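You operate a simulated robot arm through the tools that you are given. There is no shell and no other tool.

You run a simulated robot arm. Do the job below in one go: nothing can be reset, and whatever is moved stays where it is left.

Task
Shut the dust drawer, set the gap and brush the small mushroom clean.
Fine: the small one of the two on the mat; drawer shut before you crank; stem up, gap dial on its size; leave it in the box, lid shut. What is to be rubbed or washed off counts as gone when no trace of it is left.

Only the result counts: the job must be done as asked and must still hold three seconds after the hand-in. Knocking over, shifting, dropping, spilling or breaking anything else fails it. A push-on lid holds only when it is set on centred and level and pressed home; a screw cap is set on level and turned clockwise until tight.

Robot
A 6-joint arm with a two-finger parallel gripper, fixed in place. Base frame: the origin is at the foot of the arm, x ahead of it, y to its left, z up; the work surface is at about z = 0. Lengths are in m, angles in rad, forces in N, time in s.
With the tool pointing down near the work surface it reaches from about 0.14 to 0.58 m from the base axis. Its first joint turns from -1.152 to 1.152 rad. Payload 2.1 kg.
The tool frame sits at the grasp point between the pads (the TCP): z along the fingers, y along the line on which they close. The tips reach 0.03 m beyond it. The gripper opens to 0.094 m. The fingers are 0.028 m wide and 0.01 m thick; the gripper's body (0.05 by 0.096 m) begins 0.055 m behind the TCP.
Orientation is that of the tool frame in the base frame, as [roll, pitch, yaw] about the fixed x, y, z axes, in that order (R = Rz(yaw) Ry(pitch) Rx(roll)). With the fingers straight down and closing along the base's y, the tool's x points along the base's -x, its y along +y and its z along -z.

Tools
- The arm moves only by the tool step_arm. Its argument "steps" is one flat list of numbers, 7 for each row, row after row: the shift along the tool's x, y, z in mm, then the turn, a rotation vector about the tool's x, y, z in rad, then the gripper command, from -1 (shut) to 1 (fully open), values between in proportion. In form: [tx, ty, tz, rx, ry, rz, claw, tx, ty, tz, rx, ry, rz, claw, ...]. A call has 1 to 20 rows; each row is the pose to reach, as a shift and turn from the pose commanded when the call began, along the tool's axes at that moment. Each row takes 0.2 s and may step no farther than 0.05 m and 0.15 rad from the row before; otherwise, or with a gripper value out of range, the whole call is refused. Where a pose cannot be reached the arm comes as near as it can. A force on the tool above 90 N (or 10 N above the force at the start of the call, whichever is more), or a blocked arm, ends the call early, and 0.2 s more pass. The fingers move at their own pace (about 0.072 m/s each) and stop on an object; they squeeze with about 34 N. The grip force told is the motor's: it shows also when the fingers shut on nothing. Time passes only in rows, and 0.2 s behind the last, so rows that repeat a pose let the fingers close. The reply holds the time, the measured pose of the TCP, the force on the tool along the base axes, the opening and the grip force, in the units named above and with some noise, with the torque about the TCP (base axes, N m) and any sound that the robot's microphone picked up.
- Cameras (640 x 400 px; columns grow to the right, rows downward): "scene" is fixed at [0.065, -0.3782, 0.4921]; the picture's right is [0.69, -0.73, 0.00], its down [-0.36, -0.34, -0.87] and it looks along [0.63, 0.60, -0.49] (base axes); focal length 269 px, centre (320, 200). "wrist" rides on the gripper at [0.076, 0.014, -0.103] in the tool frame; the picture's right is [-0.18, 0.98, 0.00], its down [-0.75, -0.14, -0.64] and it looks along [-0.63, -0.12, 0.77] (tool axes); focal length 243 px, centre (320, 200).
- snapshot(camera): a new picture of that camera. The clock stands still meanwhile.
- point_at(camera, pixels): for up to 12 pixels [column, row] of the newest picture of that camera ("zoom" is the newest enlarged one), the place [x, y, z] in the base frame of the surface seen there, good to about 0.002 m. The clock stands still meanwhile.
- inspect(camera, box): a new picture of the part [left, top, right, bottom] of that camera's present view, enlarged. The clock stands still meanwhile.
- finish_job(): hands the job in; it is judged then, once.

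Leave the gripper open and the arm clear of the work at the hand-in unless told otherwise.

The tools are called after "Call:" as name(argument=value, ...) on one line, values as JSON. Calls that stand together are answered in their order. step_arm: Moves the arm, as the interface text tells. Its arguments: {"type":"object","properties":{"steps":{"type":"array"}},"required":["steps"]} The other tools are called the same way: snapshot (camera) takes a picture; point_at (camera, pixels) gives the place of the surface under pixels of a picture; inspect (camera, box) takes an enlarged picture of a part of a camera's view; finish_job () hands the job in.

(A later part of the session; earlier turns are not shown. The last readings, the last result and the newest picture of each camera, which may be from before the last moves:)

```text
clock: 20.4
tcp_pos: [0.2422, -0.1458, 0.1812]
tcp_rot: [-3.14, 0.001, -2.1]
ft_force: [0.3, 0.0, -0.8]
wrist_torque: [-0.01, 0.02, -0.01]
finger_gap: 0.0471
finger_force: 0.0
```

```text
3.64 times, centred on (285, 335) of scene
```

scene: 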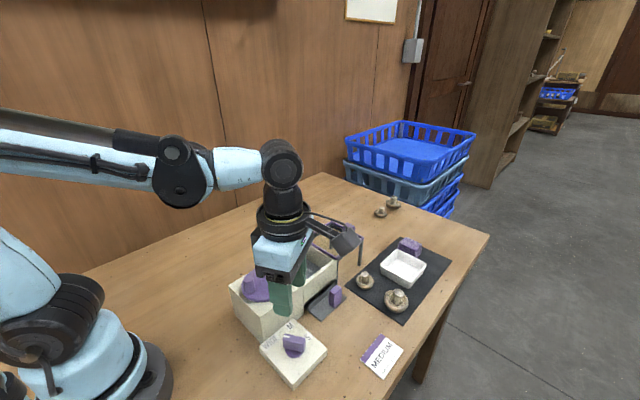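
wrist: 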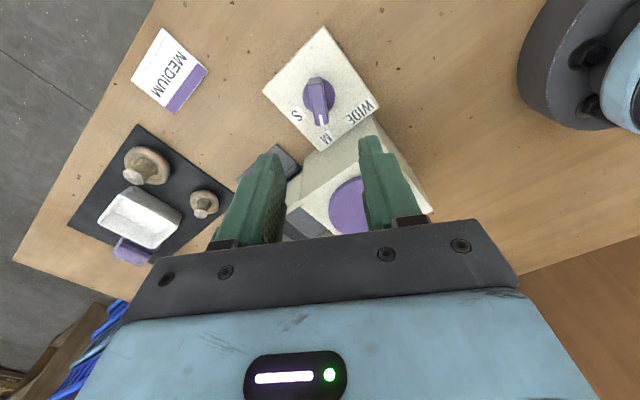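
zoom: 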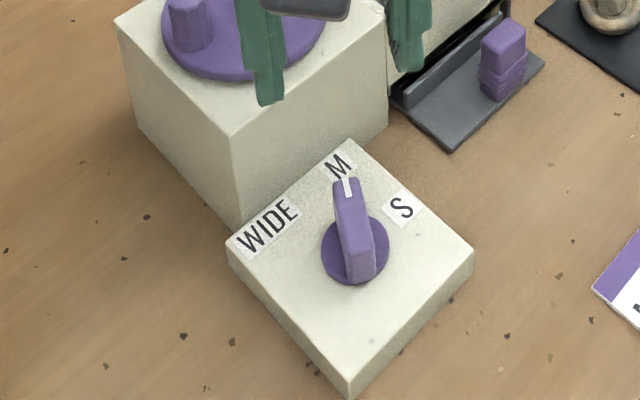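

The pointer is at M in the scene picture. I'll check its angle in an enlarged wrist view.

Call:
inspect(camera="wrist", box=[260, 25, 385, 155])

Call:
point_at(camera="zoom", pixels=[[320, 300], [300, 180], [305, 240], [315, 270], [330, 340], [220, 275], [440, 265], [300, 205], [345, 215], [262, 215]])

```text
3.08 times, centred on (322, 90) of wrist
```

zoom: 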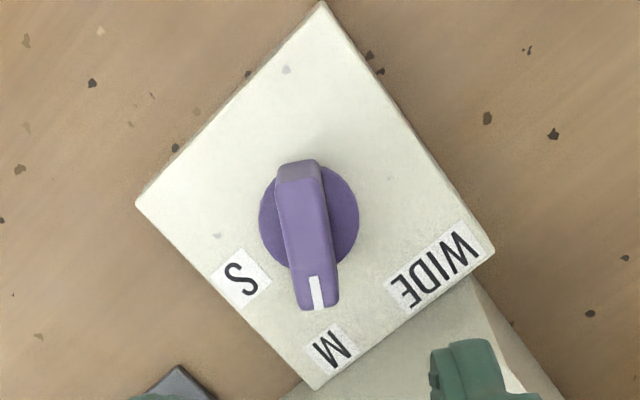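

```text
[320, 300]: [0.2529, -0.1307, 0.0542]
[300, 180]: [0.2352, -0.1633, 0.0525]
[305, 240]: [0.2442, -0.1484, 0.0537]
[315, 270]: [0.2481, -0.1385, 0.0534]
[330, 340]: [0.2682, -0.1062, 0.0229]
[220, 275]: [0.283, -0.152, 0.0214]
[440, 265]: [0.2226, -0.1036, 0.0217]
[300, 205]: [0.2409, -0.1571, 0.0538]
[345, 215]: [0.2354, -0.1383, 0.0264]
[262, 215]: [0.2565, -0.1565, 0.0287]
```

The bar is at about 61°, with M at about 59°, so the dial is set. Next the small mushroom: I'll measure it and the tray in the scene view.

Call:
inspect(camera="scene", box=[340, 235, 430, 315])

Call:
point_at(camera="zoom", pixels=[[170, 195], [150, 195], [190, 195], [170, 215], [170, 245], [130, 225], [215, 235], [170, 270], [260, 155], [390, 240], [260, 180], [385, 280]])

Call:
inspect(camera="wrist", box=[80, 140, 240, 260])

```text
5.00 times, centred on (385, 275) of scene
```

zoom: 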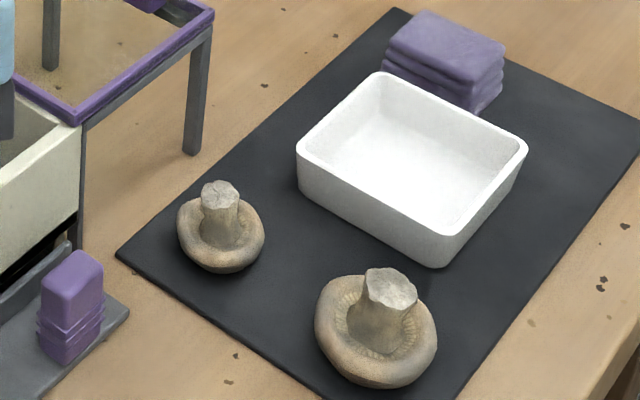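

```text
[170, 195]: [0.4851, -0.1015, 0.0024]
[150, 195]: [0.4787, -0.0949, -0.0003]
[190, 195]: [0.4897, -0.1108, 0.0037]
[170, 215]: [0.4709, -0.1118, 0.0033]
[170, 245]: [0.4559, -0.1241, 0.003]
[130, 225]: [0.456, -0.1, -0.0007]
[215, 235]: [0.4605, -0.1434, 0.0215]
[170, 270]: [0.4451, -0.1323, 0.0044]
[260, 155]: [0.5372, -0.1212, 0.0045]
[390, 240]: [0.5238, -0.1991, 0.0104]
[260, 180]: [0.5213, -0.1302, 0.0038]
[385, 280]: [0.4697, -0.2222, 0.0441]
```

```text
3.33 times, centred on (160, 200) of wrist
```

zoom: 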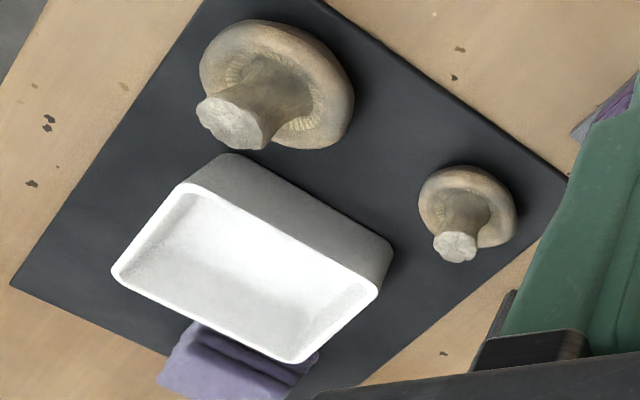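

Call:
point_at(camera="zoom", pixels=[[455, 245], [462, 210], [425, 200], [510, 210], [460, 170], [495, 240], [480, 180], [375, 290], [385, 245], [205, 190], [470, 260], [440, 180]])

Call:
inspect(camera="scene", box=[350, 262, 380, 296])

Call:
point_at(camera="zoom", pixels=[[320, 105], [290, 95], [355, 95], [320, 140], [320, 175], [235, 200], [410, 200], [320, 290], [270, 270], [390, 260], [330, 60]])

```text
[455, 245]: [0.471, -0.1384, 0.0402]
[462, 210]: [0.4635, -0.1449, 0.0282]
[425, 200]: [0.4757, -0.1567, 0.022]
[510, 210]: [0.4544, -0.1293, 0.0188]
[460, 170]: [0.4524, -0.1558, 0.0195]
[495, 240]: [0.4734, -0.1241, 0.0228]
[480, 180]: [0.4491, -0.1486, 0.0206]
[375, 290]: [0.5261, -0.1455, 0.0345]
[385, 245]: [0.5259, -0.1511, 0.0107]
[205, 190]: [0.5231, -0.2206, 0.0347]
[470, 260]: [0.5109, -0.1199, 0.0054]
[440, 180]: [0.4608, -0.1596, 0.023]
```

```text
11.76 times, centred on (365, 279) of scene
```

zoom: 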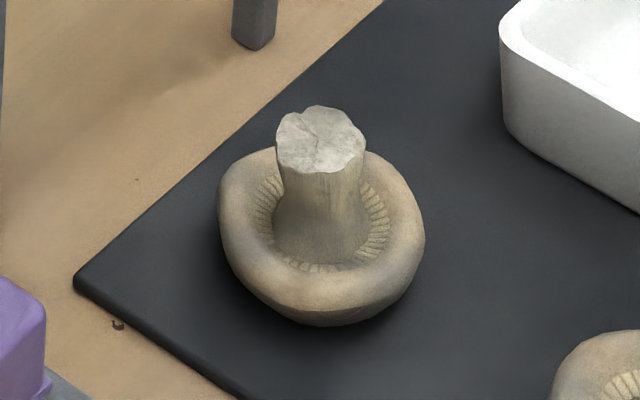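

```text
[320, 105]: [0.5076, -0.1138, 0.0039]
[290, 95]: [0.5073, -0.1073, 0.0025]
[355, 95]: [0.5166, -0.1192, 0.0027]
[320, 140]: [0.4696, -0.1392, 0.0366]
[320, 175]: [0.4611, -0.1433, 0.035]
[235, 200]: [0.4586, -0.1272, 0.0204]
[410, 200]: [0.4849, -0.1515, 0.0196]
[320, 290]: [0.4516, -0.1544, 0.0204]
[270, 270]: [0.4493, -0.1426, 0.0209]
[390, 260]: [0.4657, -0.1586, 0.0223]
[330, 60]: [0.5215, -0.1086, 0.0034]
```

Small mushroom: cap centre about (0.466, -0.141), diameter about 42 mm; stem about 18 mm across, with its top at z about 0.039. I'll move above it, turning the fingers to close along x so that the gripper body stays clear of the lid rack.

Call:
step_arm(steps=[-19.5, -31.9, 0, 0, 0, -0.09, 0, -38.9, -63.7, 0, 0, 0, -0.18, 0, -58.4, -95.6, 0, 0, 0, -0.27, 0, -77.8, -127.4, 0, 0, 0, -0.36, 0, -97.3, -159.3, 0, 0, 0, -0.45, 0, -116.7, -191.1, 20, 0, 0, -0.5288, 0, -116.7, -191.1, 20, 0, 0, -0.5288, 0, -116.7, -191.1, 20, 0, 0, -0.5288, 0])

Call:
snapshot(camera="wrist")

Call:
inspect(camera="scene", box=[300, 180, 450, 320])

```text
clock: 22.2
tcp_pos: [0.4658, -0.141, 0.1618]
tcp_rot: [-3.138, 0.001, -1.57]
ft_force: [-1.4, 0.2, 0.0]
wrist_torque: [0.0, 0.0, -0.03]
finger_gap: 0.0469
finger_force: 0.0
```

```text
taken
```

wrist: 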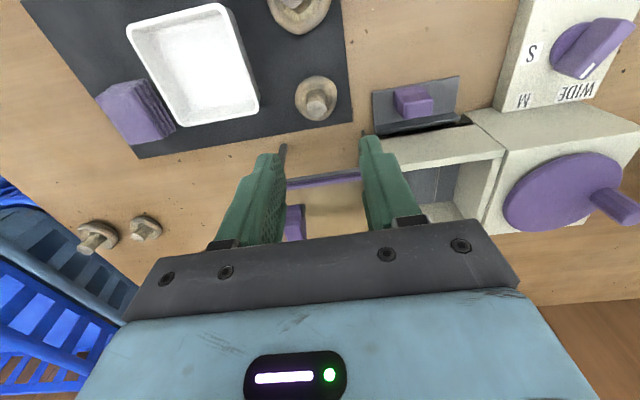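

```text
2.86 times, centred on (375, 250) of scene
```

zoom: 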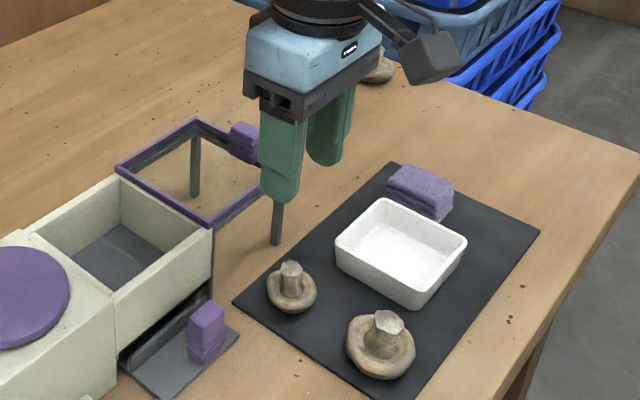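

The mushroom is visible at (317, 98) in the wrist picture. I'll enlarge it to measure its stem.

Call:
inspect(camera="wrist", box=[285, 65, 350, 130])

Call:
point_at(camera="zoom", pixels=[[318, 235], [280, 230], [350, 230], [318, 210], [318, 255], [200, 180], [430, 190], [315, 85], [310, 175], [240, 270], [390, 280], [310, 300]])

```text
6.15 times, centred on (318, 98) of wrist
```

zoom: 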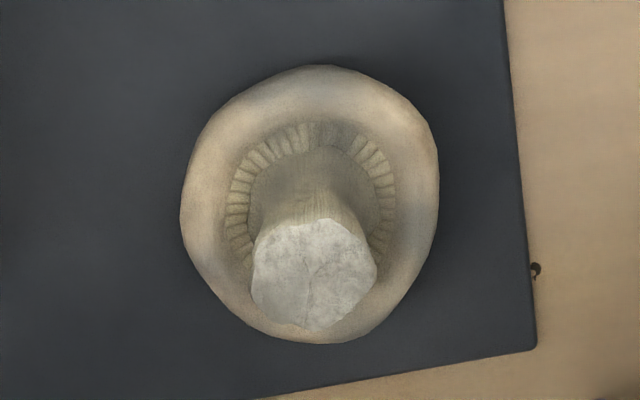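

```text
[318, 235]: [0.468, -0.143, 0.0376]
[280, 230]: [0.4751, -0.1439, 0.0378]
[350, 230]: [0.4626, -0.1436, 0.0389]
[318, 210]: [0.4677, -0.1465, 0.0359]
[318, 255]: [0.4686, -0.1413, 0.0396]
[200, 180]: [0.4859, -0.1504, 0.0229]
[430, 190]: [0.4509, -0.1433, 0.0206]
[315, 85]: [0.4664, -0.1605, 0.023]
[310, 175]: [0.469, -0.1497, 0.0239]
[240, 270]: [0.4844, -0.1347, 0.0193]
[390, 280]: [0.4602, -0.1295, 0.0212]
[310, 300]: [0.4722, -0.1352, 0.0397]
```

Stem centre is about (0.4695, -0.139), about 20 mm across at its top. I'll descend so the tips come to about z 0.025, just above the cap rim, then close on the stem.

Call:
step_arm(steps=[0, -1, 35, 0, 0, 0, 0, 0, -1, 70, 0, 0, 0, 0, 0, -1, 92, 0, 0, 0, 0, 0, -1, 104, 0, 0, 0, 0, 0, -1, 104, 0, 0, 0, 0])

Call:
snapshot(camera="wrist")

Call:
inspect(camera="scene", box=[330, 230, 420, 320])

```text
clock: 23.4
tcp_pos: [0.4686, -0.1426, 0.0573]
tcp_rot: [-3.14, 0.001, -1.572]
ft_force: [-0.5, -0.1, -0.9]
wrist_torque: [-0.01, 0.02, 0.0]
finger_gap: 0.0471
finger_force: 0.0
```

```text
taken
```

wrist: 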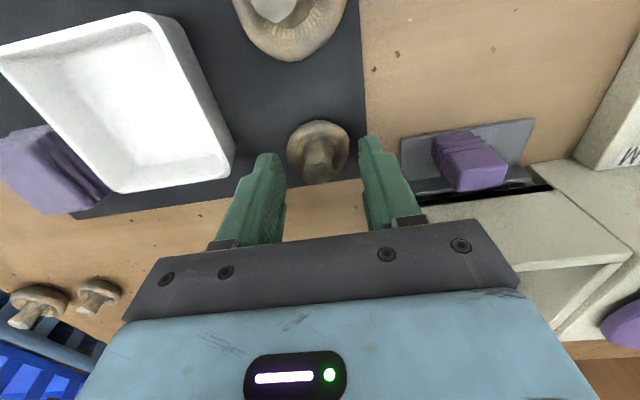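

```text
4.44 times, centred on (375, 275) of scene
```

zoom: 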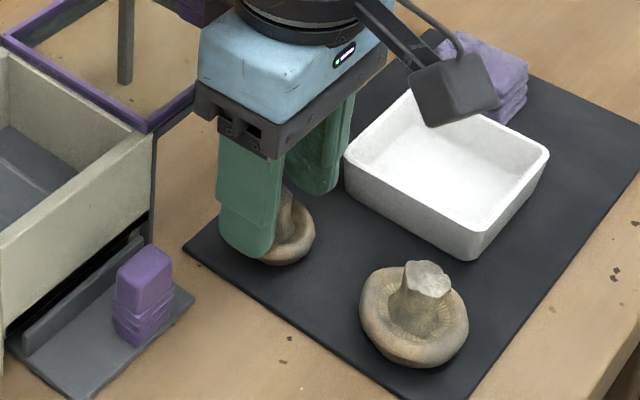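

The pads straddle the stem. I'll close on it.

Call:
step_arm(steps=[0, 0, 0, 0, 0, 0, -0.4, 0, 0, 0, 0, 0, 0, -0.8, 0, 0, 0, 0, 0, 0, -1, 0, 0, 0, 0, 0, 0, -1])

Call:
snapshot(camera="wrist")

```text
clock: 24.4
tcp_pos: [0.4682, -0.1422, 0.0577]
tcp_rot: [-3.14, -0.001, -1.572]
ft_force: [-0.1, 0.5, -0.4]
wrist_torque: [0.02, -0.03, 0.04]
finger_gap: 0.0157
finger_force: 11.8
```

```text
taken
```

wrist: 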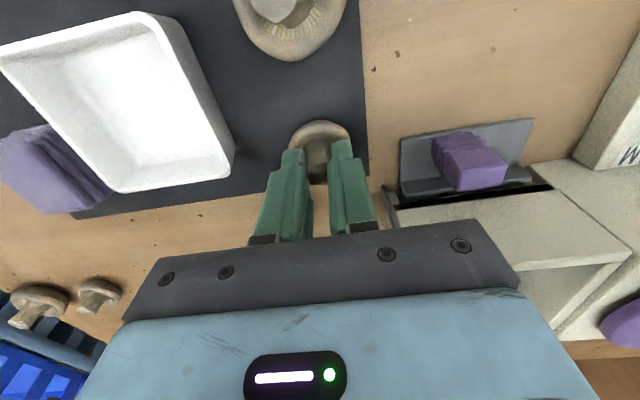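

Gripped at gap 15.7 mm. I'll lift a little and check that it holds.

Call:
step_arm(steps=[0, 0, 0, 0, 0, 0, -1, 0, 0, -6, 0, 0, 0, -1, 0, 0, -14, 0, 0, 0, -1, 0, 0, -25, 0, 0, 0, -1, 0, 0, -25, 0, 0, 0, -1])

Call:
snapshot(camera="wrist")

Call:
inspect(camera="scene", box=[330, 220, 420, 310])

```text
clock: 25.6
tcp_pos: [0.4681, -0.1413, 0.0822]
tcp_rot: [-3.141, 0.001, -1.569]
ft_force: [0.2, 0.1, 0.0]
wrist_torque: [0.0, -0.01, 0.04]
finger_gap: 0.016
finger_force: 12.0
```

```text
taken
```

wrist: 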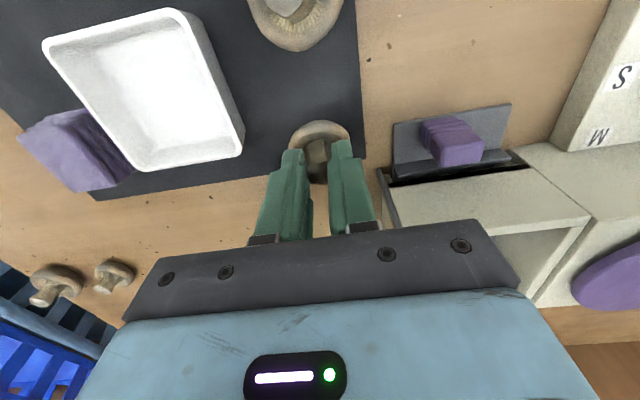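

```text
4.44 times, centred on (375, 265) of scene
```

zoom: 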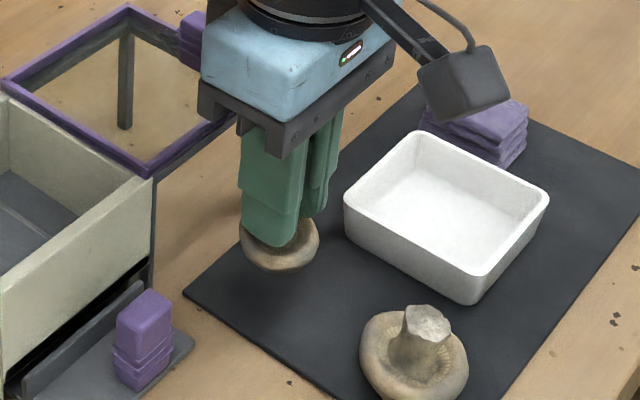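

The mushroom is held level, stem up. I'll raise it and carry it above the chamber at z 0.21, where I can see the chamber floor before lowering.

Call:
step_arm(steps=[0, 0, -30, 0, 0, 0, -1, 0, 0, -65, 0, 0, 0, -1, 0, 0, -100, 0, 0, 0, -1, 0, 0, -130, 0, 0, 0, -1, -19, 21, -130, 0, 0, 0, -1, -38, 42, -130, 0, 0, 0, -1, -57, 63, -130, 0, 0, 0, -1, -76, 84, -130, 0, 0, 0, -1, -95, 104, -130, 0, 0, 0, -1, -95, 104, -130, 0, 0, 0, -1, -95, 104, -130, 0, 0, 0, -1])

Call:
snapshot(camera="wrist")

Call:
snapshot(camera="scene")

```text
clock: 28.0
tcp_pos: [0.3639, -0.0464, 0.2118]
tcp_rot: [-3.14, 0.0, -1.57]
ft_force: [-0.2, 1.1, -0.4]
wrist_torque: [-0.03, 0.0, 0.04]
finger_gap: 0.0161
finger_force: 11.8
```

```text
taken
```

wrist: 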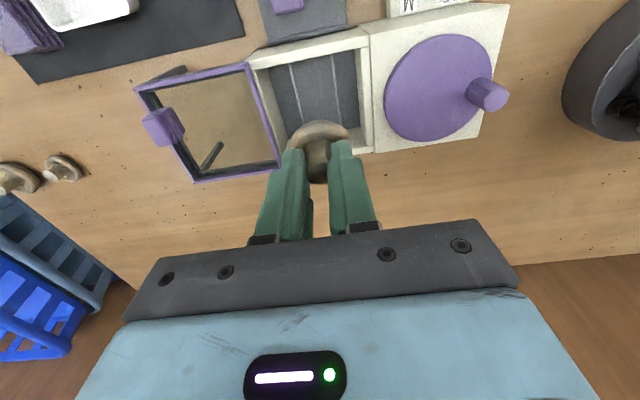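

```text
taken
```

scene: 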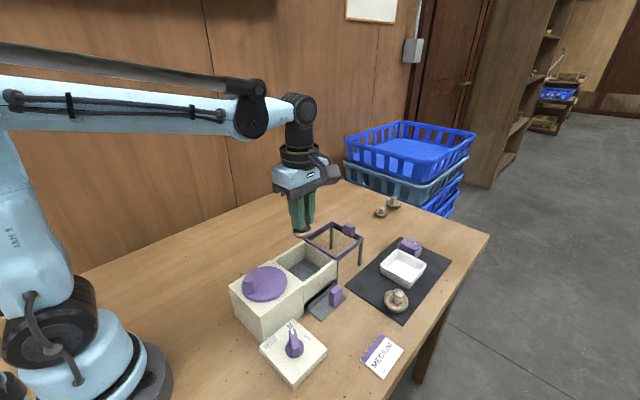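

The chamber is visible at about (315, 95), with two pale strips running across its floor. I'll measure its walls and floor, and look at the underside dirt of the mushroom.

Call:
inspect(camera="wrist", box=[240, 20, 390, 190])

Call:
point_at(camera="zoom", pixels=[[200, 100], [300, 75], [155, 150], [325, 200], [165, 85], [325, 60], [235, 160], [260, 130], [215, 140], [295, 150], [200, 240], [340, 240]])

Call:
inspect(camera="scene", box=[275, 185, 345, 255])

```text
2.35 times, centred on (315, 105) of wrist
```

zoom: 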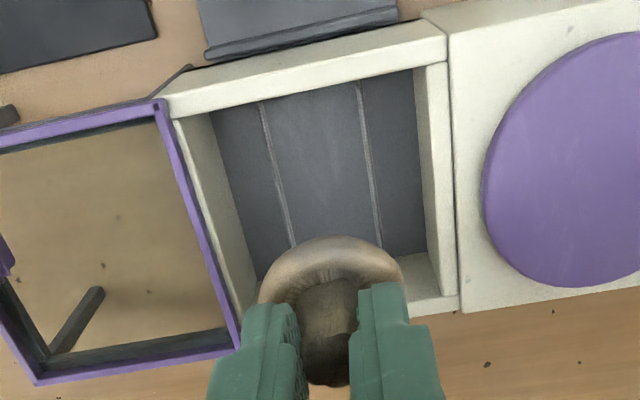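

```text
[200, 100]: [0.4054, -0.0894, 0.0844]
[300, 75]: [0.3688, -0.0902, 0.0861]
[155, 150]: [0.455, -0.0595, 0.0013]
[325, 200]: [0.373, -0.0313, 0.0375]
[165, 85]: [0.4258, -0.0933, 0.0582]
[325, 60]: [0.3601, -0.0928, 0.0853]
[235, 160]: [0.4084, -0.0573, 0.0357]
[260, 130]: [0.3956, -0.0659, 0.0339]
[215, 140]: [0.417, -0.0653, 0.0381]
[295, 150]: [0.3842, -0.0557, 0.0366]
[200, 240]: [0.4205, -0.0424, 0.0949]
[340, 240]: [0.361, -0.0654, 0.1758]
```

```text
5.71 times, centred on (310, 220) of scene
```

zoom: 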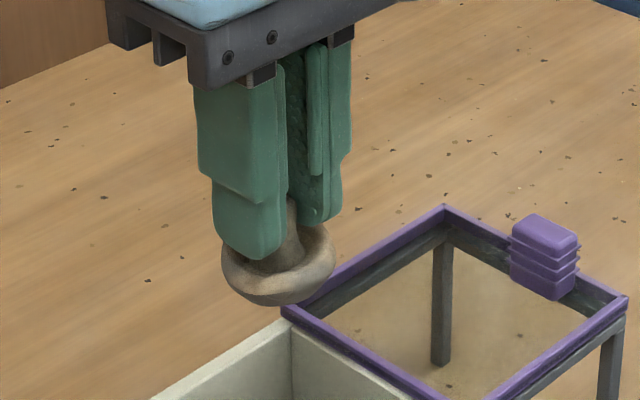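

Call:
inspect(camera="wrist", box=[240, 20, 390, 190])

Call:
point_at(camera="zoom", pixels=[[405, 120], [412, 180], [418, 230], [408, 80], [240, 220], [230, 180], [430, 100], [440, 200], [445, 150], [420, 290], [250, 110], [240, 300]])

```text
2.35 times, centred on (315, 105) of wrist
```

zoom: 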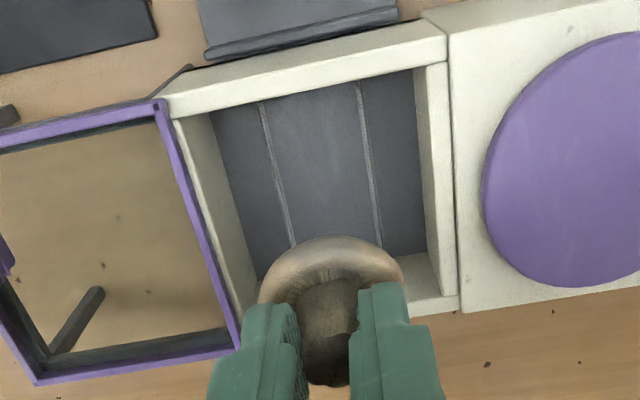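

```text
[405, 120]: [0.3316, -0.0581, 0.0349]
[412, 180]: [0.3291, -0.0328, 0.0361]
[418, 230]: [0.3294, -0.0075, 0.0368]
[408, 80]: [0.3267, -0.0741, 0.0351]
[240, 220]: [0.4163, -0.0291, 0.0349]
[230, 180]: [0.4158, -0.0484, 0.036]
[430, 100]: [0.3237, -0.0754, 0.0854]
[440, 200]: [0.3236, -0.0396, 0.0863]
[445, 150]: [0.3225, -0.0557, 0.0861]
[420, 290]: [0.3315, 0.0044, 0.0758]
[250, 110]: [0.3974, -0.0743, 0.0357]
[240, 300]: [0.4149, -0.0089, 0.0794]
```

The chamber floor is at z about 0.036, spanning x 0.326–0.416 and y -0.088 to 0, so its centre is about (0.371, -0.044). I'll centre and lower until the mushroom is just above the floor.

Call:
step_arm(steps=[-1, -6, 25, 0, 0, 0, -1, -1, -6, 50, 0, 0, 0, -1, -1, -6, 75, 0, 0, 0, -1, -1, -6, 95, 0, 0, 0, -1, -1, -6, 110, 0, 0, 0, -1, -1, -6, 116, 0, 0, 0, -1, -1, -6, 116, 0, 0, 0, -1])

Call:
snapshot(camera="wrist")

Call:
inspect(camera="scene", box=[260, 200, 360, 300])

```text
clock: 29.6
tcp_pos: [0.3744, -0.0444, 0.0955]
tcp_rot: [-3.14, 0.0, -1.571]
ft_force: [1.1, 0.5, -0.3]
wrist_torque: [-0.03, 0.05, 0.01]
finger_gap: 0.016
finger_force: 12.3
```

```text
taken
```

wrist: 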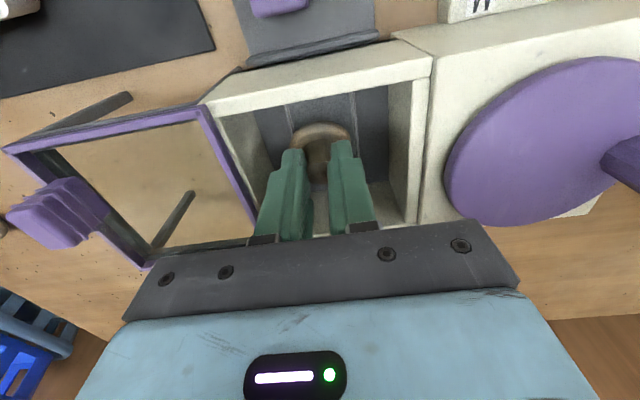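

```text
4.00 times, centred on (310, 250) of scene
```

zoom: 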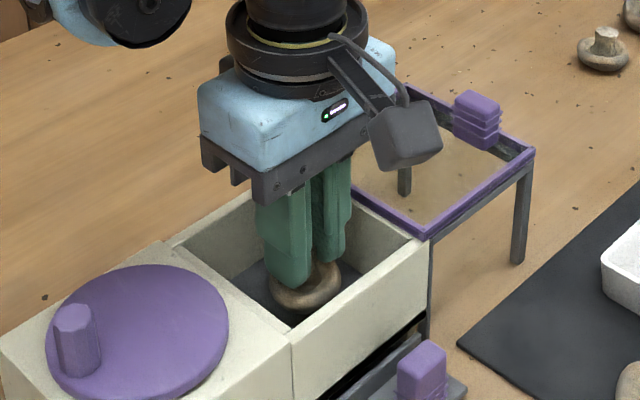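

Bottom of the cap is a few mm above the floor. I'll lower in small steps and watch the force.

Call:
step_arm(steps=[0, 0, 2, 0, 0, 0, -1, 0, 0, 4, 0, 0, 0, -1, 0, 0, 4, 0, 0, 0, -1])

```text
clock: 30.4
tcp_pos: [0.3725, -0.0431, 0.0922]
tcp_rot: [-3.14, 0.001, -1.57]
ft_force: [0.6, -0.5, -0.2]
wrist_torque: [-0.02, -0.03, 0.03]
finger_gap: 0.0159
finger_force: 12.0
```

Call:
step_arm(steps=[0, 0, 1, 0, 0, 0, -1, 0, 0, 2, 0, 0, 0, -1, 0, 0, 2, 0, 0, 0, -1])

```text
clock: 31.2
tcp_pos: [0.3724, -0.0427, 0.0894]
tcp_rot: [-3.14, 0.0, -1.571]
ft_force: [0.9, -0.4, 0.9]
wrist_torque: [0.01, 0.01, -0.03]
finger_gap: 0.0158
finger_force: 11.6
```

Call:
step_arm(steps=[0, 0, 1, 0, 0, 0, -1, 0, 0, 1, 0, 0, 0, -1])

Call:
inspect(camera="scene", box=[270, 220, 350, 300])

Call:
inspect(camera="wrist", box=[220, 60, 420, 240])

```text
clock: 31.8
tcp_pos: [0.372, -0.0446, 0.087]
tcp_rot: [-3.14, 0.0, -1.569]
ft_force: [0.0, 0.3, 2.0]
wrist_torque: [0.05, -0.01, -0.02]
finger_gap: 0.016
finger_force: 12.2
```

```text
5.00 times, centred on (310, 260) of scene
```

zoom: 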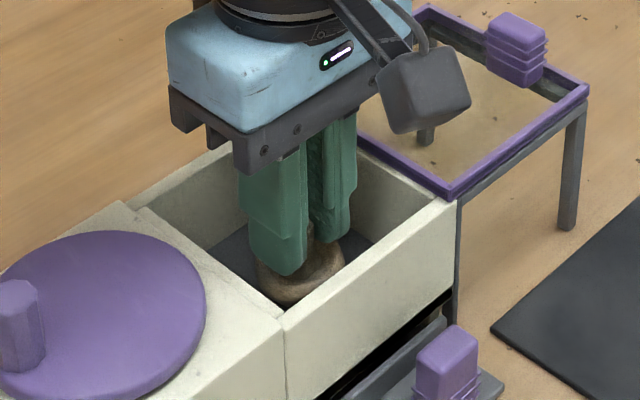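

```text
2.22 times, centred on (320, 150) of wrist
```

zoom: 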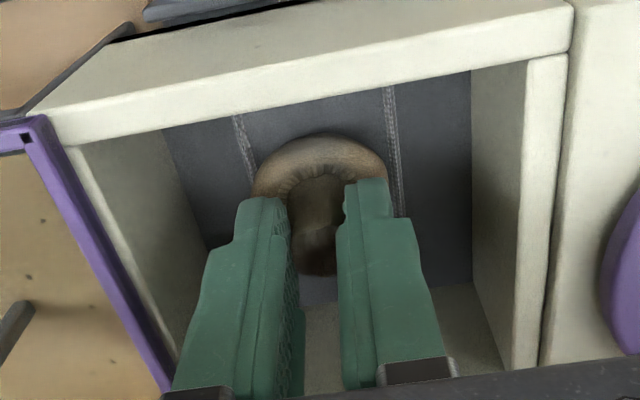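

The force rises to 2 N, so the cap rests on the floor. I'll open part way (about 42 mm, within the walls) and lift straight up.

Call:
step_arm(steps=[0, 0, 0, 0, 0, 0, -0.5, 0, 0, 0, 0, 0, 0, -0.1, 0, 0, 0, 0, 0, 0, -0.1, 0, 0, -10, 0, 0, 0, -0.1, 0, 0, -40, 0, 0, 0, -0.1, 0, 0, -80, 0, 0, 0, -0.1, 0, 0, -120, 0, 0, 0, -0.1, 0, 0, -120, 0, 0, 0, -0.1])

Call:
snapshot(camera="wrist")

Call:
inspect(camera="scene", box=[270, 220, 350, 300])

```text
clock: 33.6
tcp_pos: [0.371, -0.0413, 0.2081]
tcp_rot: [-3.14, 0.0, -1.569]
ft_force: [0.6, 1.3, 0.5]
wrist_torque: [-0.02, -0.01, -0.01]
finger_gap: 0.0423
finger_force: 0.0
```

```text
taken
```

wrist: 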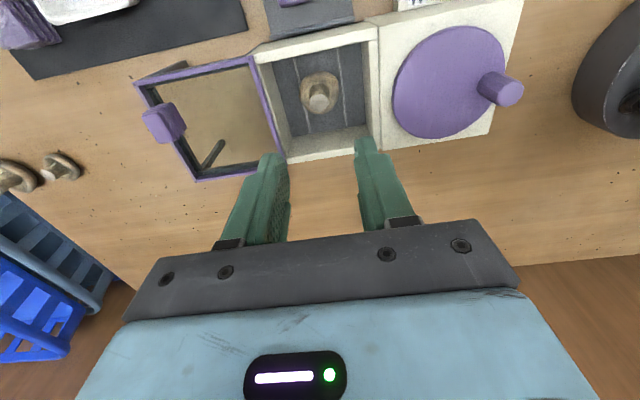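

```text
5.00 times, centred on (310, 260) of scene
```

zoom: 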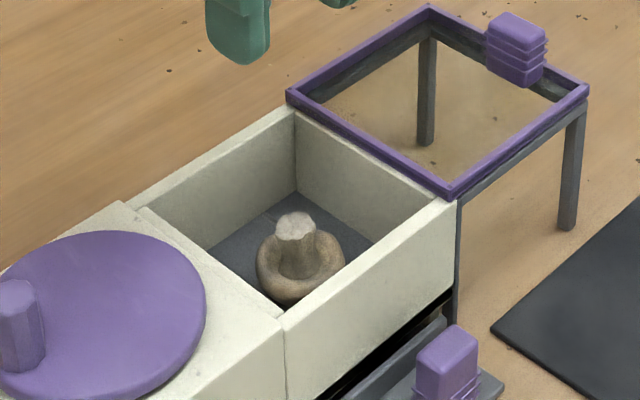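

The mushroom stands stem up in the middle of the chamber. I'll take a close-up as a reference for its dirt, and measure the lid handle near (163, 122).

Call:
inspect(camera="wrist", box=[285, 60, 350, 120])

Call:
inspect(camera="wrist", box=[125, 45, 290, 190])

Call:
point_at(camera="zoom", pixels=[[145, 205], [175, 180], [195, 230], [150, 245], [200, 215], [140, 185], [185, 250], [250, 160], [110, 130], [420, 60], [490, 305], [230, 350]])

```text
6.67 times, centred on (318, 90) of wrist
```

zoom: 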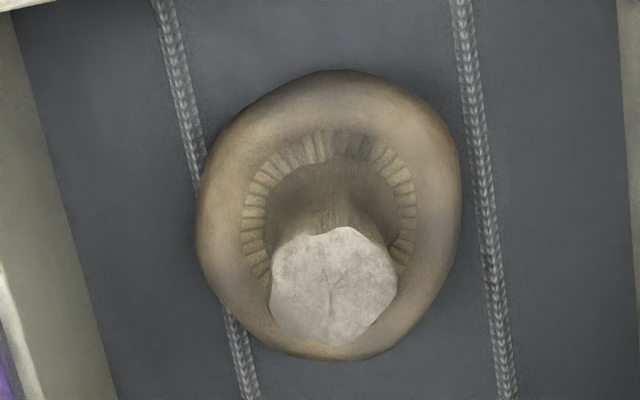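

```text
2.76 times, centred on (208, 118) of wrist
```

zoom: 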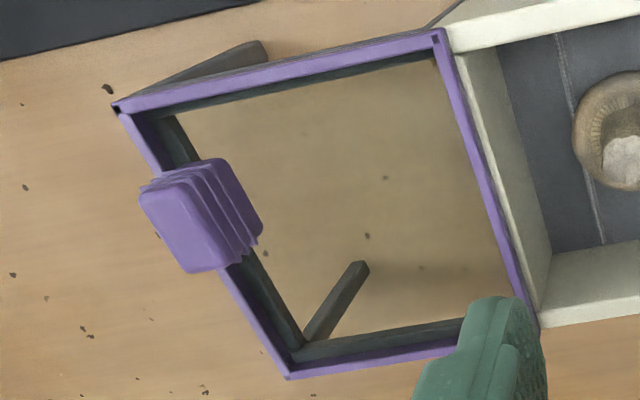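

```text
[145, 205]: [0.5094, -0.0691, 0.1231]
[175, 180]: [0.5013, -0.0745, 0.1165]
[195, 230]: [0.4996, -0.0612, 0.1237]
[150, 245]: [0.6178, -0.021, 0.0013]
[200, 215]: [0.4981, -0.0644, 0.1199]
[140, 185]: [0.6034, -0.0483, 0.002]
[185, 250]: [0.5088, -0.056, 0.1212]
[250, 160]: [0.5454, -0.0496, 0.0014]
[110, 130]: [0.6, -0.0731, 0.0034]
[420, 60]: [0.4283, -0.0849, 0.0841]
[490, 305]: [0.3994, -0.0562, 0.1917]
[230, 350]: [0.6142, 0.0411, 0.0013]
```

The lid handle spans x 0.497–0.511 and y -0.075 to -0.05, up to z 0.123. I'll go beyond it (x 0.537) with closed fingers, come down to its height and push it towards -x.

Call:
step_arm(steps=[4, -35, 0, 0, 0, 0, -1, 8, -70, 0, 0, 0, 0, -1, 12, -105, 0, 0, 0, 0, -1, 16, -140, 0, 0, 0, 0, -1, 18, -166, 0, 0, 0, 0, -1, 18, -166, 0, 0, 0, 0, -1, 18, -166, 35, 0, 0, 0, -1, 18, -166, 65, 0, 0, 0, -1, 18, -166, 73, 0, 0, 0, -1, 18, -166, 73, 0, 0, 0, -1])

Call:
snapshot(camera="wrist")

Call:
inspect(camera="scene", box=[270, 150, 430, 310])

```text
clock: 35.8
tcp_pos: [0.5383, -0.0627, 0.1339]
tcp_rot: [-3.14, 0.0, -1.571]
ft_force: [0.2, -0.4, 0.2]
wrist_torque: [-0.01, 0.0, 0.0]
finger_gap: 0.0
finger_force: 33.3
```

```text
taken
```

wrist: 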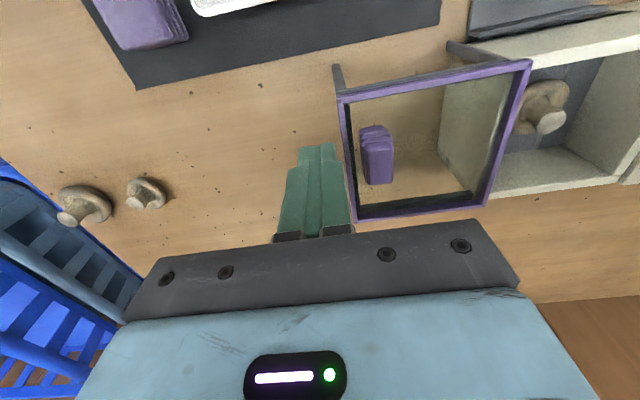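

```text
2.50 times, centred on (350, 230) of scene
```

zoom: 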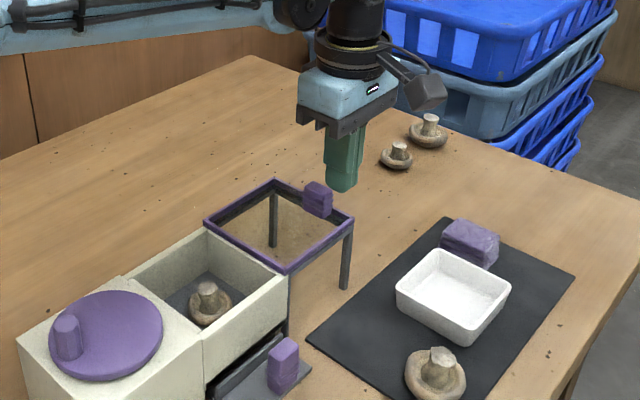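

The fingers stand just beyond the handle at its height. I'll push towards -x in gentle steps.

Call:
step_arm(steps=[0, 8, 0, 0, 0, 0, -1, 0, 16, 0, 0, 0, 0, -1, 0, 24, 0, 0, 0, 0, -1, 0, 32, 0, 0, 0, 0, -1, 0, 40, 0, 0, 0, 0, -1, 0, 48, 0, 0, 0, 0, -1])

Call:
inspect(camera="scene", box=[250, 190, 390, 310])

```text
clock: 37.2
tcp_pos: [0.4896, -0.0634, 0.1356]
tcp_rot: [-3.139, 0.0, -1.571]
ft_force: [0.7, 0.6, 0.5]
wrist_torque: [-0.01, -0.01, 0.01]
finger_gap: 0.0001
finger_force: 33.2
```

```text
3.33 times, centred on (320, 250) of scene
```

zoom: 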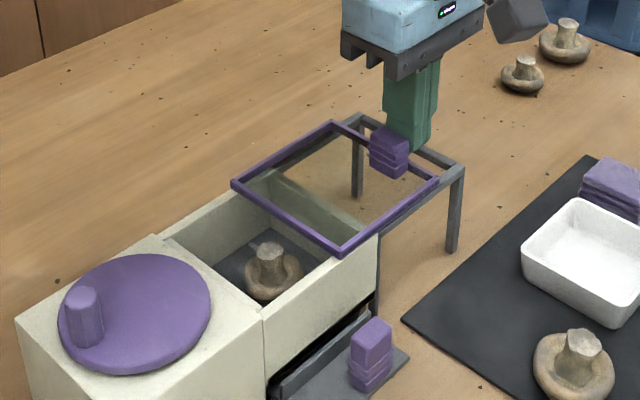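

The lid slides well over the chamber. I'll continue.

Call:
step_arm(steps=[0, 8, 0, 0, 0, 0, -1, 0, 16, 0, 0, 0, 0, -1, 0, 24, 0, 0, 0, 0, -1, 0, 32, 0, 0, 0, 0, -1, 0, 40, 0, 0, 0, 0, -1, 0, 48, 0, 0, 0, 0, -1])

Call:
inspect(camera="scene", box=[250, 190, 390, 310])

```text
clock: 38.6
tcp_pos: [0.4421, -0.0633, 0.1358]
tcp_rot: [-3.14, -0.001, -1.572]
ft_force: [1.7, -1.5, 0.1]
wrist_torque: [0.01, -0.03, -0.01]
finger_gap: 0.0001
finger_force: 33.0
```

```text
3.33 times, centred on (320, 250) of scene
```

zoom: 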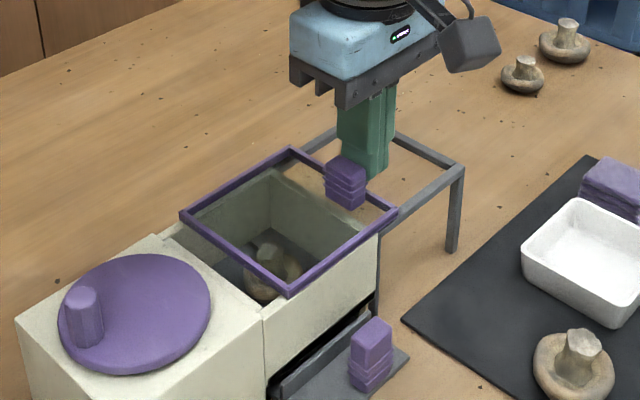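

About 15–20 mm remain. Now in smaller steps.

Call:
step_arm(steps=[0, 4, 0, 0, 0, 0, -1, 0, 8, 0, 0, 0, 0, -1, 0, 11, 0, 0, 0, 0, -1, 0, 13, 0, 0, 0, 0, -1])

Call:
inspect(camera="scene", box=[250, 190, 390, 310])

```text
clock: 39.6
tcp_pos: [0.428, -0.063, 0.1355]
tcp_rot: [-3.14, 0.001, -1.57]
ft_force: [1.1, -0.9, 0.7]
wrist_torque: [0.02, -0.03, 0.0]
finger_gap: 0.0
finger_force: 33.3
```

```text
3.33 times, centred on (320, 250) of scene
```

zoom: 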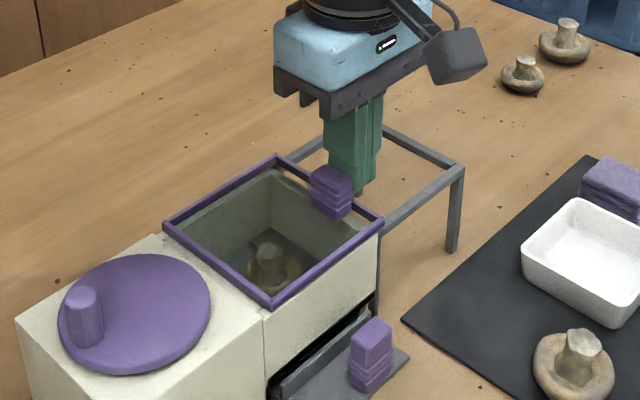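

Call:
step_arm(steps=[0, 2, 0, 0, 0, 0, -1, 0, 4, 0, 0, 0, 0, -1, 0, 4, 0, 0, 0, 0, -1])

Call:
inspect(camera="scene", box=[250, 210, 370, 310])

```text
clock: 40.4
tcp_pos: [0.4238, -0.0619, 0.1338]
tcp_rot: [-3.14, 0.002, -1.57]
ft_force: [0.6, 0.1, -0.3]
wrist_torque: [0.04, 0.02, 0.02]
finger_gap: 0.0
finger_force: 32.3
```

```text
4.00 times, centred on (310, 260) of scene
```

zoom: 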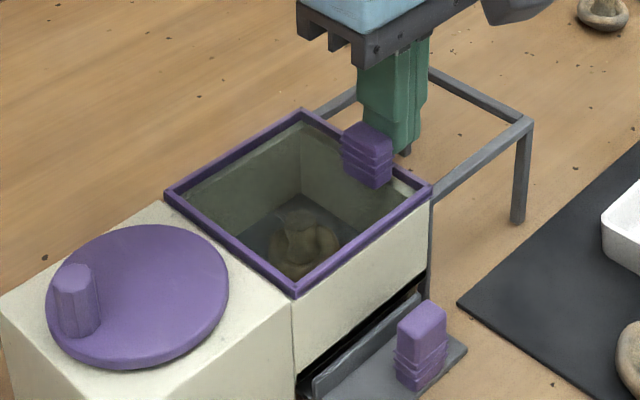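

The frame looks nearly aligned with the chamber walls, with no resistance yet. I'll measure the lid edges against the chamber edges.

Call:
point_at(camera="zoom", pixels=[[296, 287], [428, 188], [170, 192], [305, 114], [297, 300], [430, 215], [250, 255], [375, 135], [360, 235], [292, 320]])

Call:
snapshot(camera="wrist")

```text
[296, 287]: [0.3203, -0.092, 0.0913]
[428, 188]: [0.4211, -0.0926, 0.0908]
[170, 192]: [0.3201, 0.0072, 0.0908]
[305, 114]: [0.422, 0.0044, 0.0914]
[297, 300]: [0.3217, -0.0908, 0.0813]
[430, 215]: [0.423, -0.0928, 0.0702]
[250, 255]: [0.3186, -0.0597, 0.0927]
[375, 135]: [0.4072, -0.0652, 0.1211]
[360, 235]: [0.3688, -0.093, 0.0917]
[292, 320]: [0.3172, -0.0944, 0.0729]
```

```text
taken
```

wrist: 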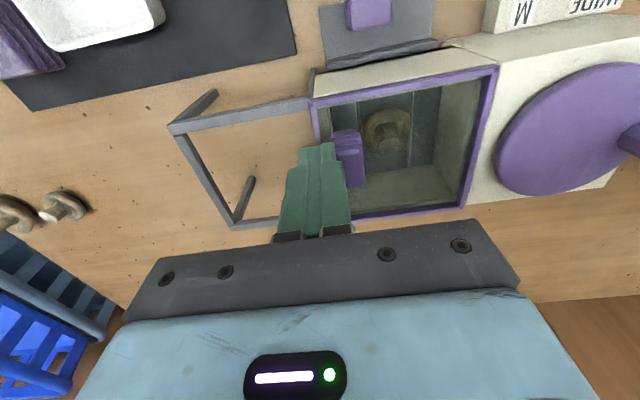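

The lid spans x 0.319–0.4225 against the chamber's 0.317–0.423, so it is almost home. I'll push 1.5 mm more and watch for the stop.

Call:
step_arm(steps=[0, 1, 0, 0, 0, 0, -1, 0, 1.5, 0, 0, 0, 0, -1, 0, 1.5, 0, 0, 0, 0, -1])

```text
clock: 41.2
tcp_pos: [0.4233, -0.063, 0.1364]
tcp_rot: [-3.141, -0.001, -1.571]
ft_force: [0.2, 0.2, -0.6]
wrist_torque: [-0.04, 0.0, 0.01]
finger_gap: 0.0002
finger_force: 32.7
```

Call:
step_arm(steps=[0, 1, 0, 0, 0, 0, -1, 0, 1.5, 0, 0, 0, 0, -1, 0, 1.5, 0, 0, 0, 0, -1])

Call:
inspect(camera="scene", box=[270, 240, 350, 300])

```text
clock: 42.0
tcp_pos: [0.4224, -0.062, 0.1352]
tcp_rot: [-3.138, -0.001, -1.571]
ft_force: [0.0, -0.2, -0.1]
wrist_torque: [0.02, 0.01, 0.03]
finger_gap: 0.0
finger_force: 32.9
```

```text
6.67 times, centred on (310, 270) of scene
```

zoom: 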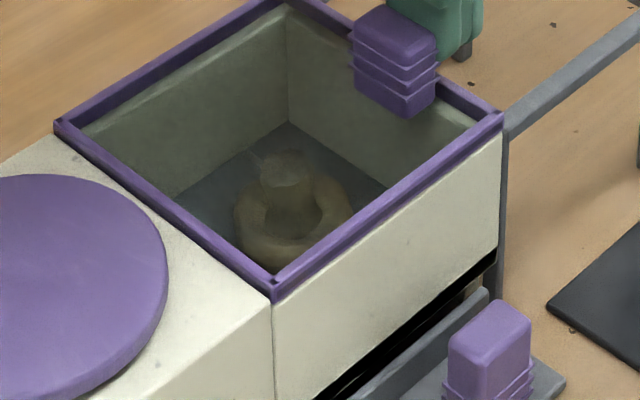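

Call:
step_arm(steps=[0, 1, 0, 0, 0, 0, -1, 0, 2, 0, 0, 0, 0, -1, 0, 2, 0, 0, 0, 0, -1])

Call:
inspect(camera="scene", box=[270, 240, 350, 300])

```text
clock: 42.8
tcp_pos: [0.4197, -0.0623, 0.1353]
tcp_rot: [-3.134, 0.0, -1.571]
ft_force: [23.6, 0.7, -5.0]
wrist_torque: [-0.01, -0.51, -0.03]
finger_gap: 0.0
finger_force: 32.8
```

```text
6.67 times, centred on (310, 270) of scene
```

zoom: 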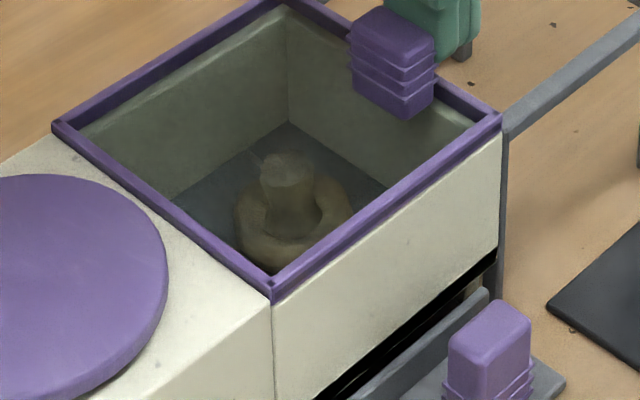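

The stop is reached (23.6 N), so the lid is shut. I'll back off, rise and move above the crank to measure its axis and knob.

Call:
step_arm(steps=[0, -6, 0, 0, 0, 0, -1, 0, -8, -30, 0, 0, 0, -1, 0, -8, -75, 0, 0, 0, -1, 0, -8, -120, 0, 0, 0, -1, -3, 25, -125, 0, 0, 0, -0.3, -7, 60, -125, 0, 0, 0, 0, -11, 95, -125, 0, 0, 0, 0, -15, 130, -125, 0, 0, 0, 0, -18, 154, -125, 0, 0, 0, 0, -18, 154, -125, 0, 0, 0, 0, -18, 154, -125, 0, 0, 0, 0])

Call:
snapshot(camera="wrist")

Call:
inspect(camera="scene", box=[220, 210, 370, 350])

```text
clock: 45.2
tcp_pos: [0.2664, -0.0446, 0.2606]
tcp_rot: [-3.139, -0.002, -1.57]
ft_force: [0.6, 0.6, -0.1]
wrist_torque: [0.02, -0.03, 0.04]
finger_gap: 0.0471
finger_force: 0.1
```

```text
taken
```

wrist: 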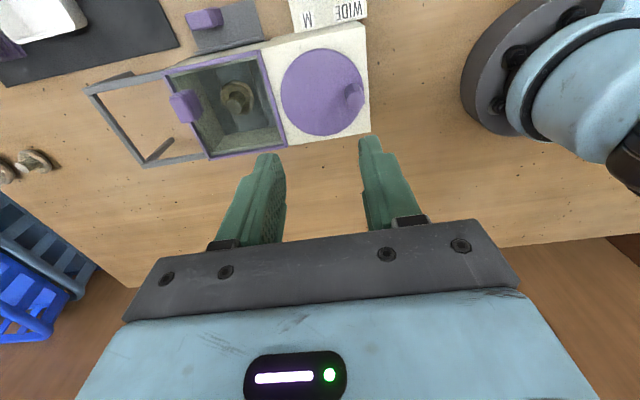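

```text
2.86 times, centred on (295, 280) of scene
```

zoom: 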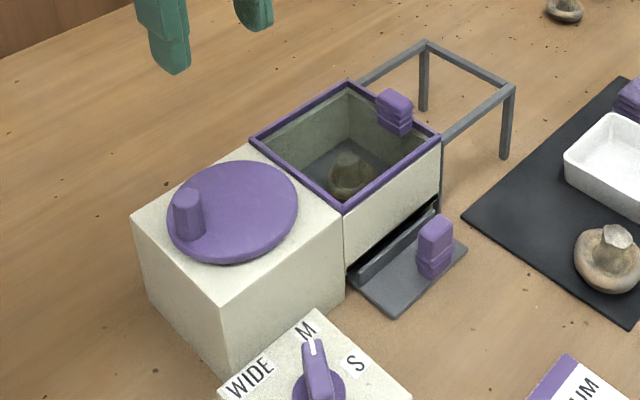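

Call:
inspect(camera="wrist", box=[265, 35, 385, 145])

Call:
point_at(camera="zoom", pixels=[[305, 55], [305, 357], [168, 205], [465, 190], [210, 100], [410, 110], [215, 310], [420, 310], [430, 215], [430, 200], [450, 215], [415, 215]])

```text
3.64 times, centred on (325, 90) of wrist
```

zoom: 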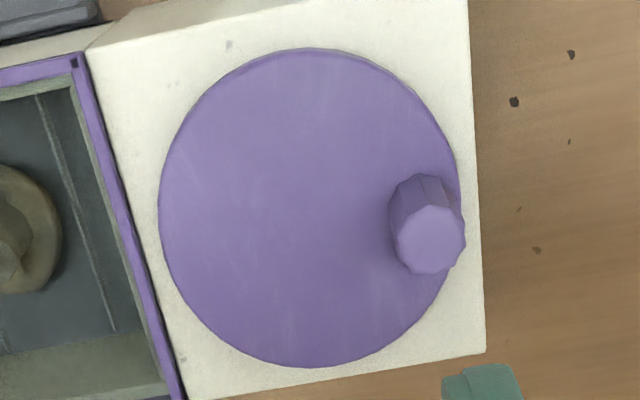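

```text
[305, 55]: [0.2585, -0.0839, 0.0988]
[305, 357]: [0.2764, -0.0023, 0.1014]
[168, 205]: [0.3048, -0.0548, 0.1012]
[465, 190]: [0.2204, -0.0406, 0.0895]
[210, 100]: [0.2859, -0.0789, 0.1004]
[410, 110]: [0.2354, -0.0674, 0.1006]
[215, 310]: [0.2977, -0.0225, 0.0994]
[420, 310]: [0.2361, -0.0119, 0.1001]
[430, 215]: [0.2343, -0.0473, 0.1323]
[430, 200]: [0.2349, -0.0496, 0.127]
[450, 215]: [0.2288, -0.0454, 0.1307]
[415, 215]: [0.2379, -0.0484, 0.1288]
```

Crank axis is about (0.265, -0.0445), and the knob centre is about (0.2356, -0.041), 18 mm across, z 0.10–0.131. The radius is about 30 mm. I'll come down over the knob with the fingers straddling it in x.

Call:
step_arm(steps=[-3, 29.4, 0, 0, 0, 0, 0, -3, 29.4, 35, 0, 0, 0, 0, -3, 29.4, 70, 0, 0, 0, 0, -3, 29.4, 105, 0, 0, 0, 0, -3, 29.4, 125, 0, 0, 0, 0, -3, 29.4, 125, 0, 0, 0, 0])

Call:
snapshot(camera="wrist")

Call:
inspect(camera="scene", box=[200, 210, 350, 330])

```text
clock: 46.6
tcp_pos: [0.2366, -0.0428, 0.1351]
tcp_rot: [-3.141, 0.001, -1.57]
ft_force: [0.3, 0.0, -0.1]
wrist_torque: [0.0, -0.01, 0.0]
finger_gap: 0.0472
finger_force: 0.1
```

```text
taken
```

wrist: 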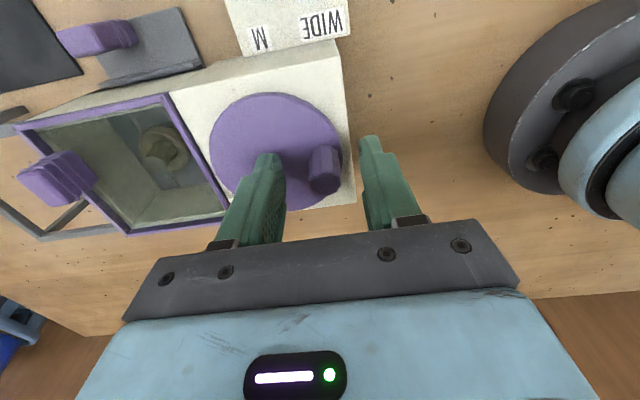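

```text
3.33 times, centred on (275, 270) of scene
```

zoom: 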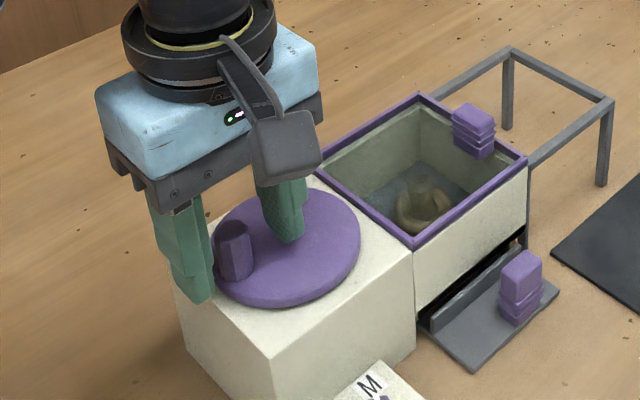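

The knob lies between the pads. I'll close on it.

Call:
step_arm(steps=[0, 0, 0, 0, 0, 0, -0.5, 0, 0, 0, 0, 0, 0, -1, 0, 0, 0, 0, 0, 0, -1])

Call:
snapshot(camera="wrist")

```text
clock: 47.4
tcp_pos: [0.2322, -0.0423, 0.1351]
tcp_rot: [3.136, 0.0, -1.57]
ft_force: [-32.7, -1.0, 9.3]
wrist_torque: [-0.16, -0.13, 0.06]
finger_gap: 0.0174
finger_force: 45.1
```

```text
taken
```

wrist: 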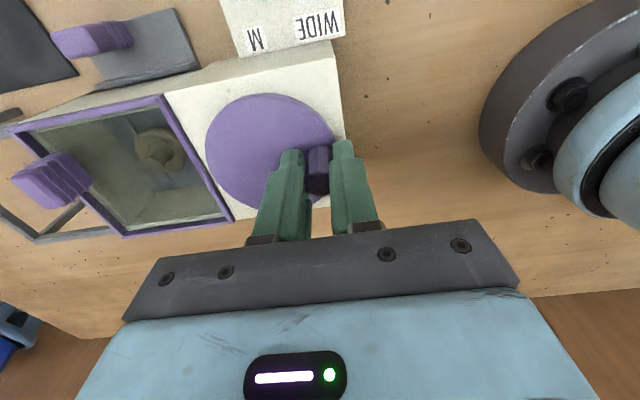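

The knob's centre is about 3.3 mm further to -x than I aimed (-33 N). I'll shift to relieve that.

Call:
step_arm(steps=[0, 2, 0, 0, 0, 0, -1, 0, 3.3, 0, 0, 0, 0, -1, 0, 3.3, 0, 0, 0, 0, -1])

```text
clock: 48.2
tcp_pos: [0.2331, -0.0418, 0.134]
tcp_rot: [-3.138, 0.002, -1.571]
ft_force: [-3.8, 0.1, -17.0]
wrist_torque: [0.0, 0.8, 0.01]
finger_gap: 0.0173
finger_force: 44.5
```

Nearly relieved. Now I'll try a small clockwise arc (24°) about the crank axis without turning the gripper, to feel the resistance.

Call:
step_arm(steps=[-4.5, -0.8, 0, 0, 0, 0, -1, -8.8, -2.2, 0, 0, 0, 0, -1, -13, -4.2, 0, 0, 0, 0, -1, -13, -4.2, 0, 0, 0, 0, -1])

Call:
snapshot(camera="wrist")

```text
clock: 49.2
tcp_pos: [0.2371, -0.0273, 0.1346]
tcp_rot: [-3.14, 0.003, -1.569]
ft_force: [-6.4, 3.8, -40.8]
wrist_torque: [0.15, 0.74, 0.05]
finger_gap: 0.0174
finger_force: 45.0
```

```text
taken
```

wrist: 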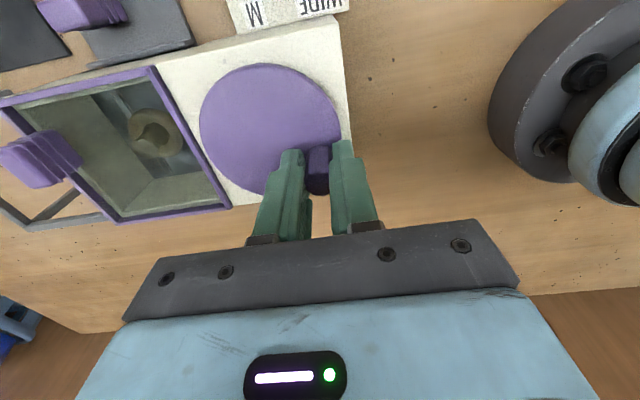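

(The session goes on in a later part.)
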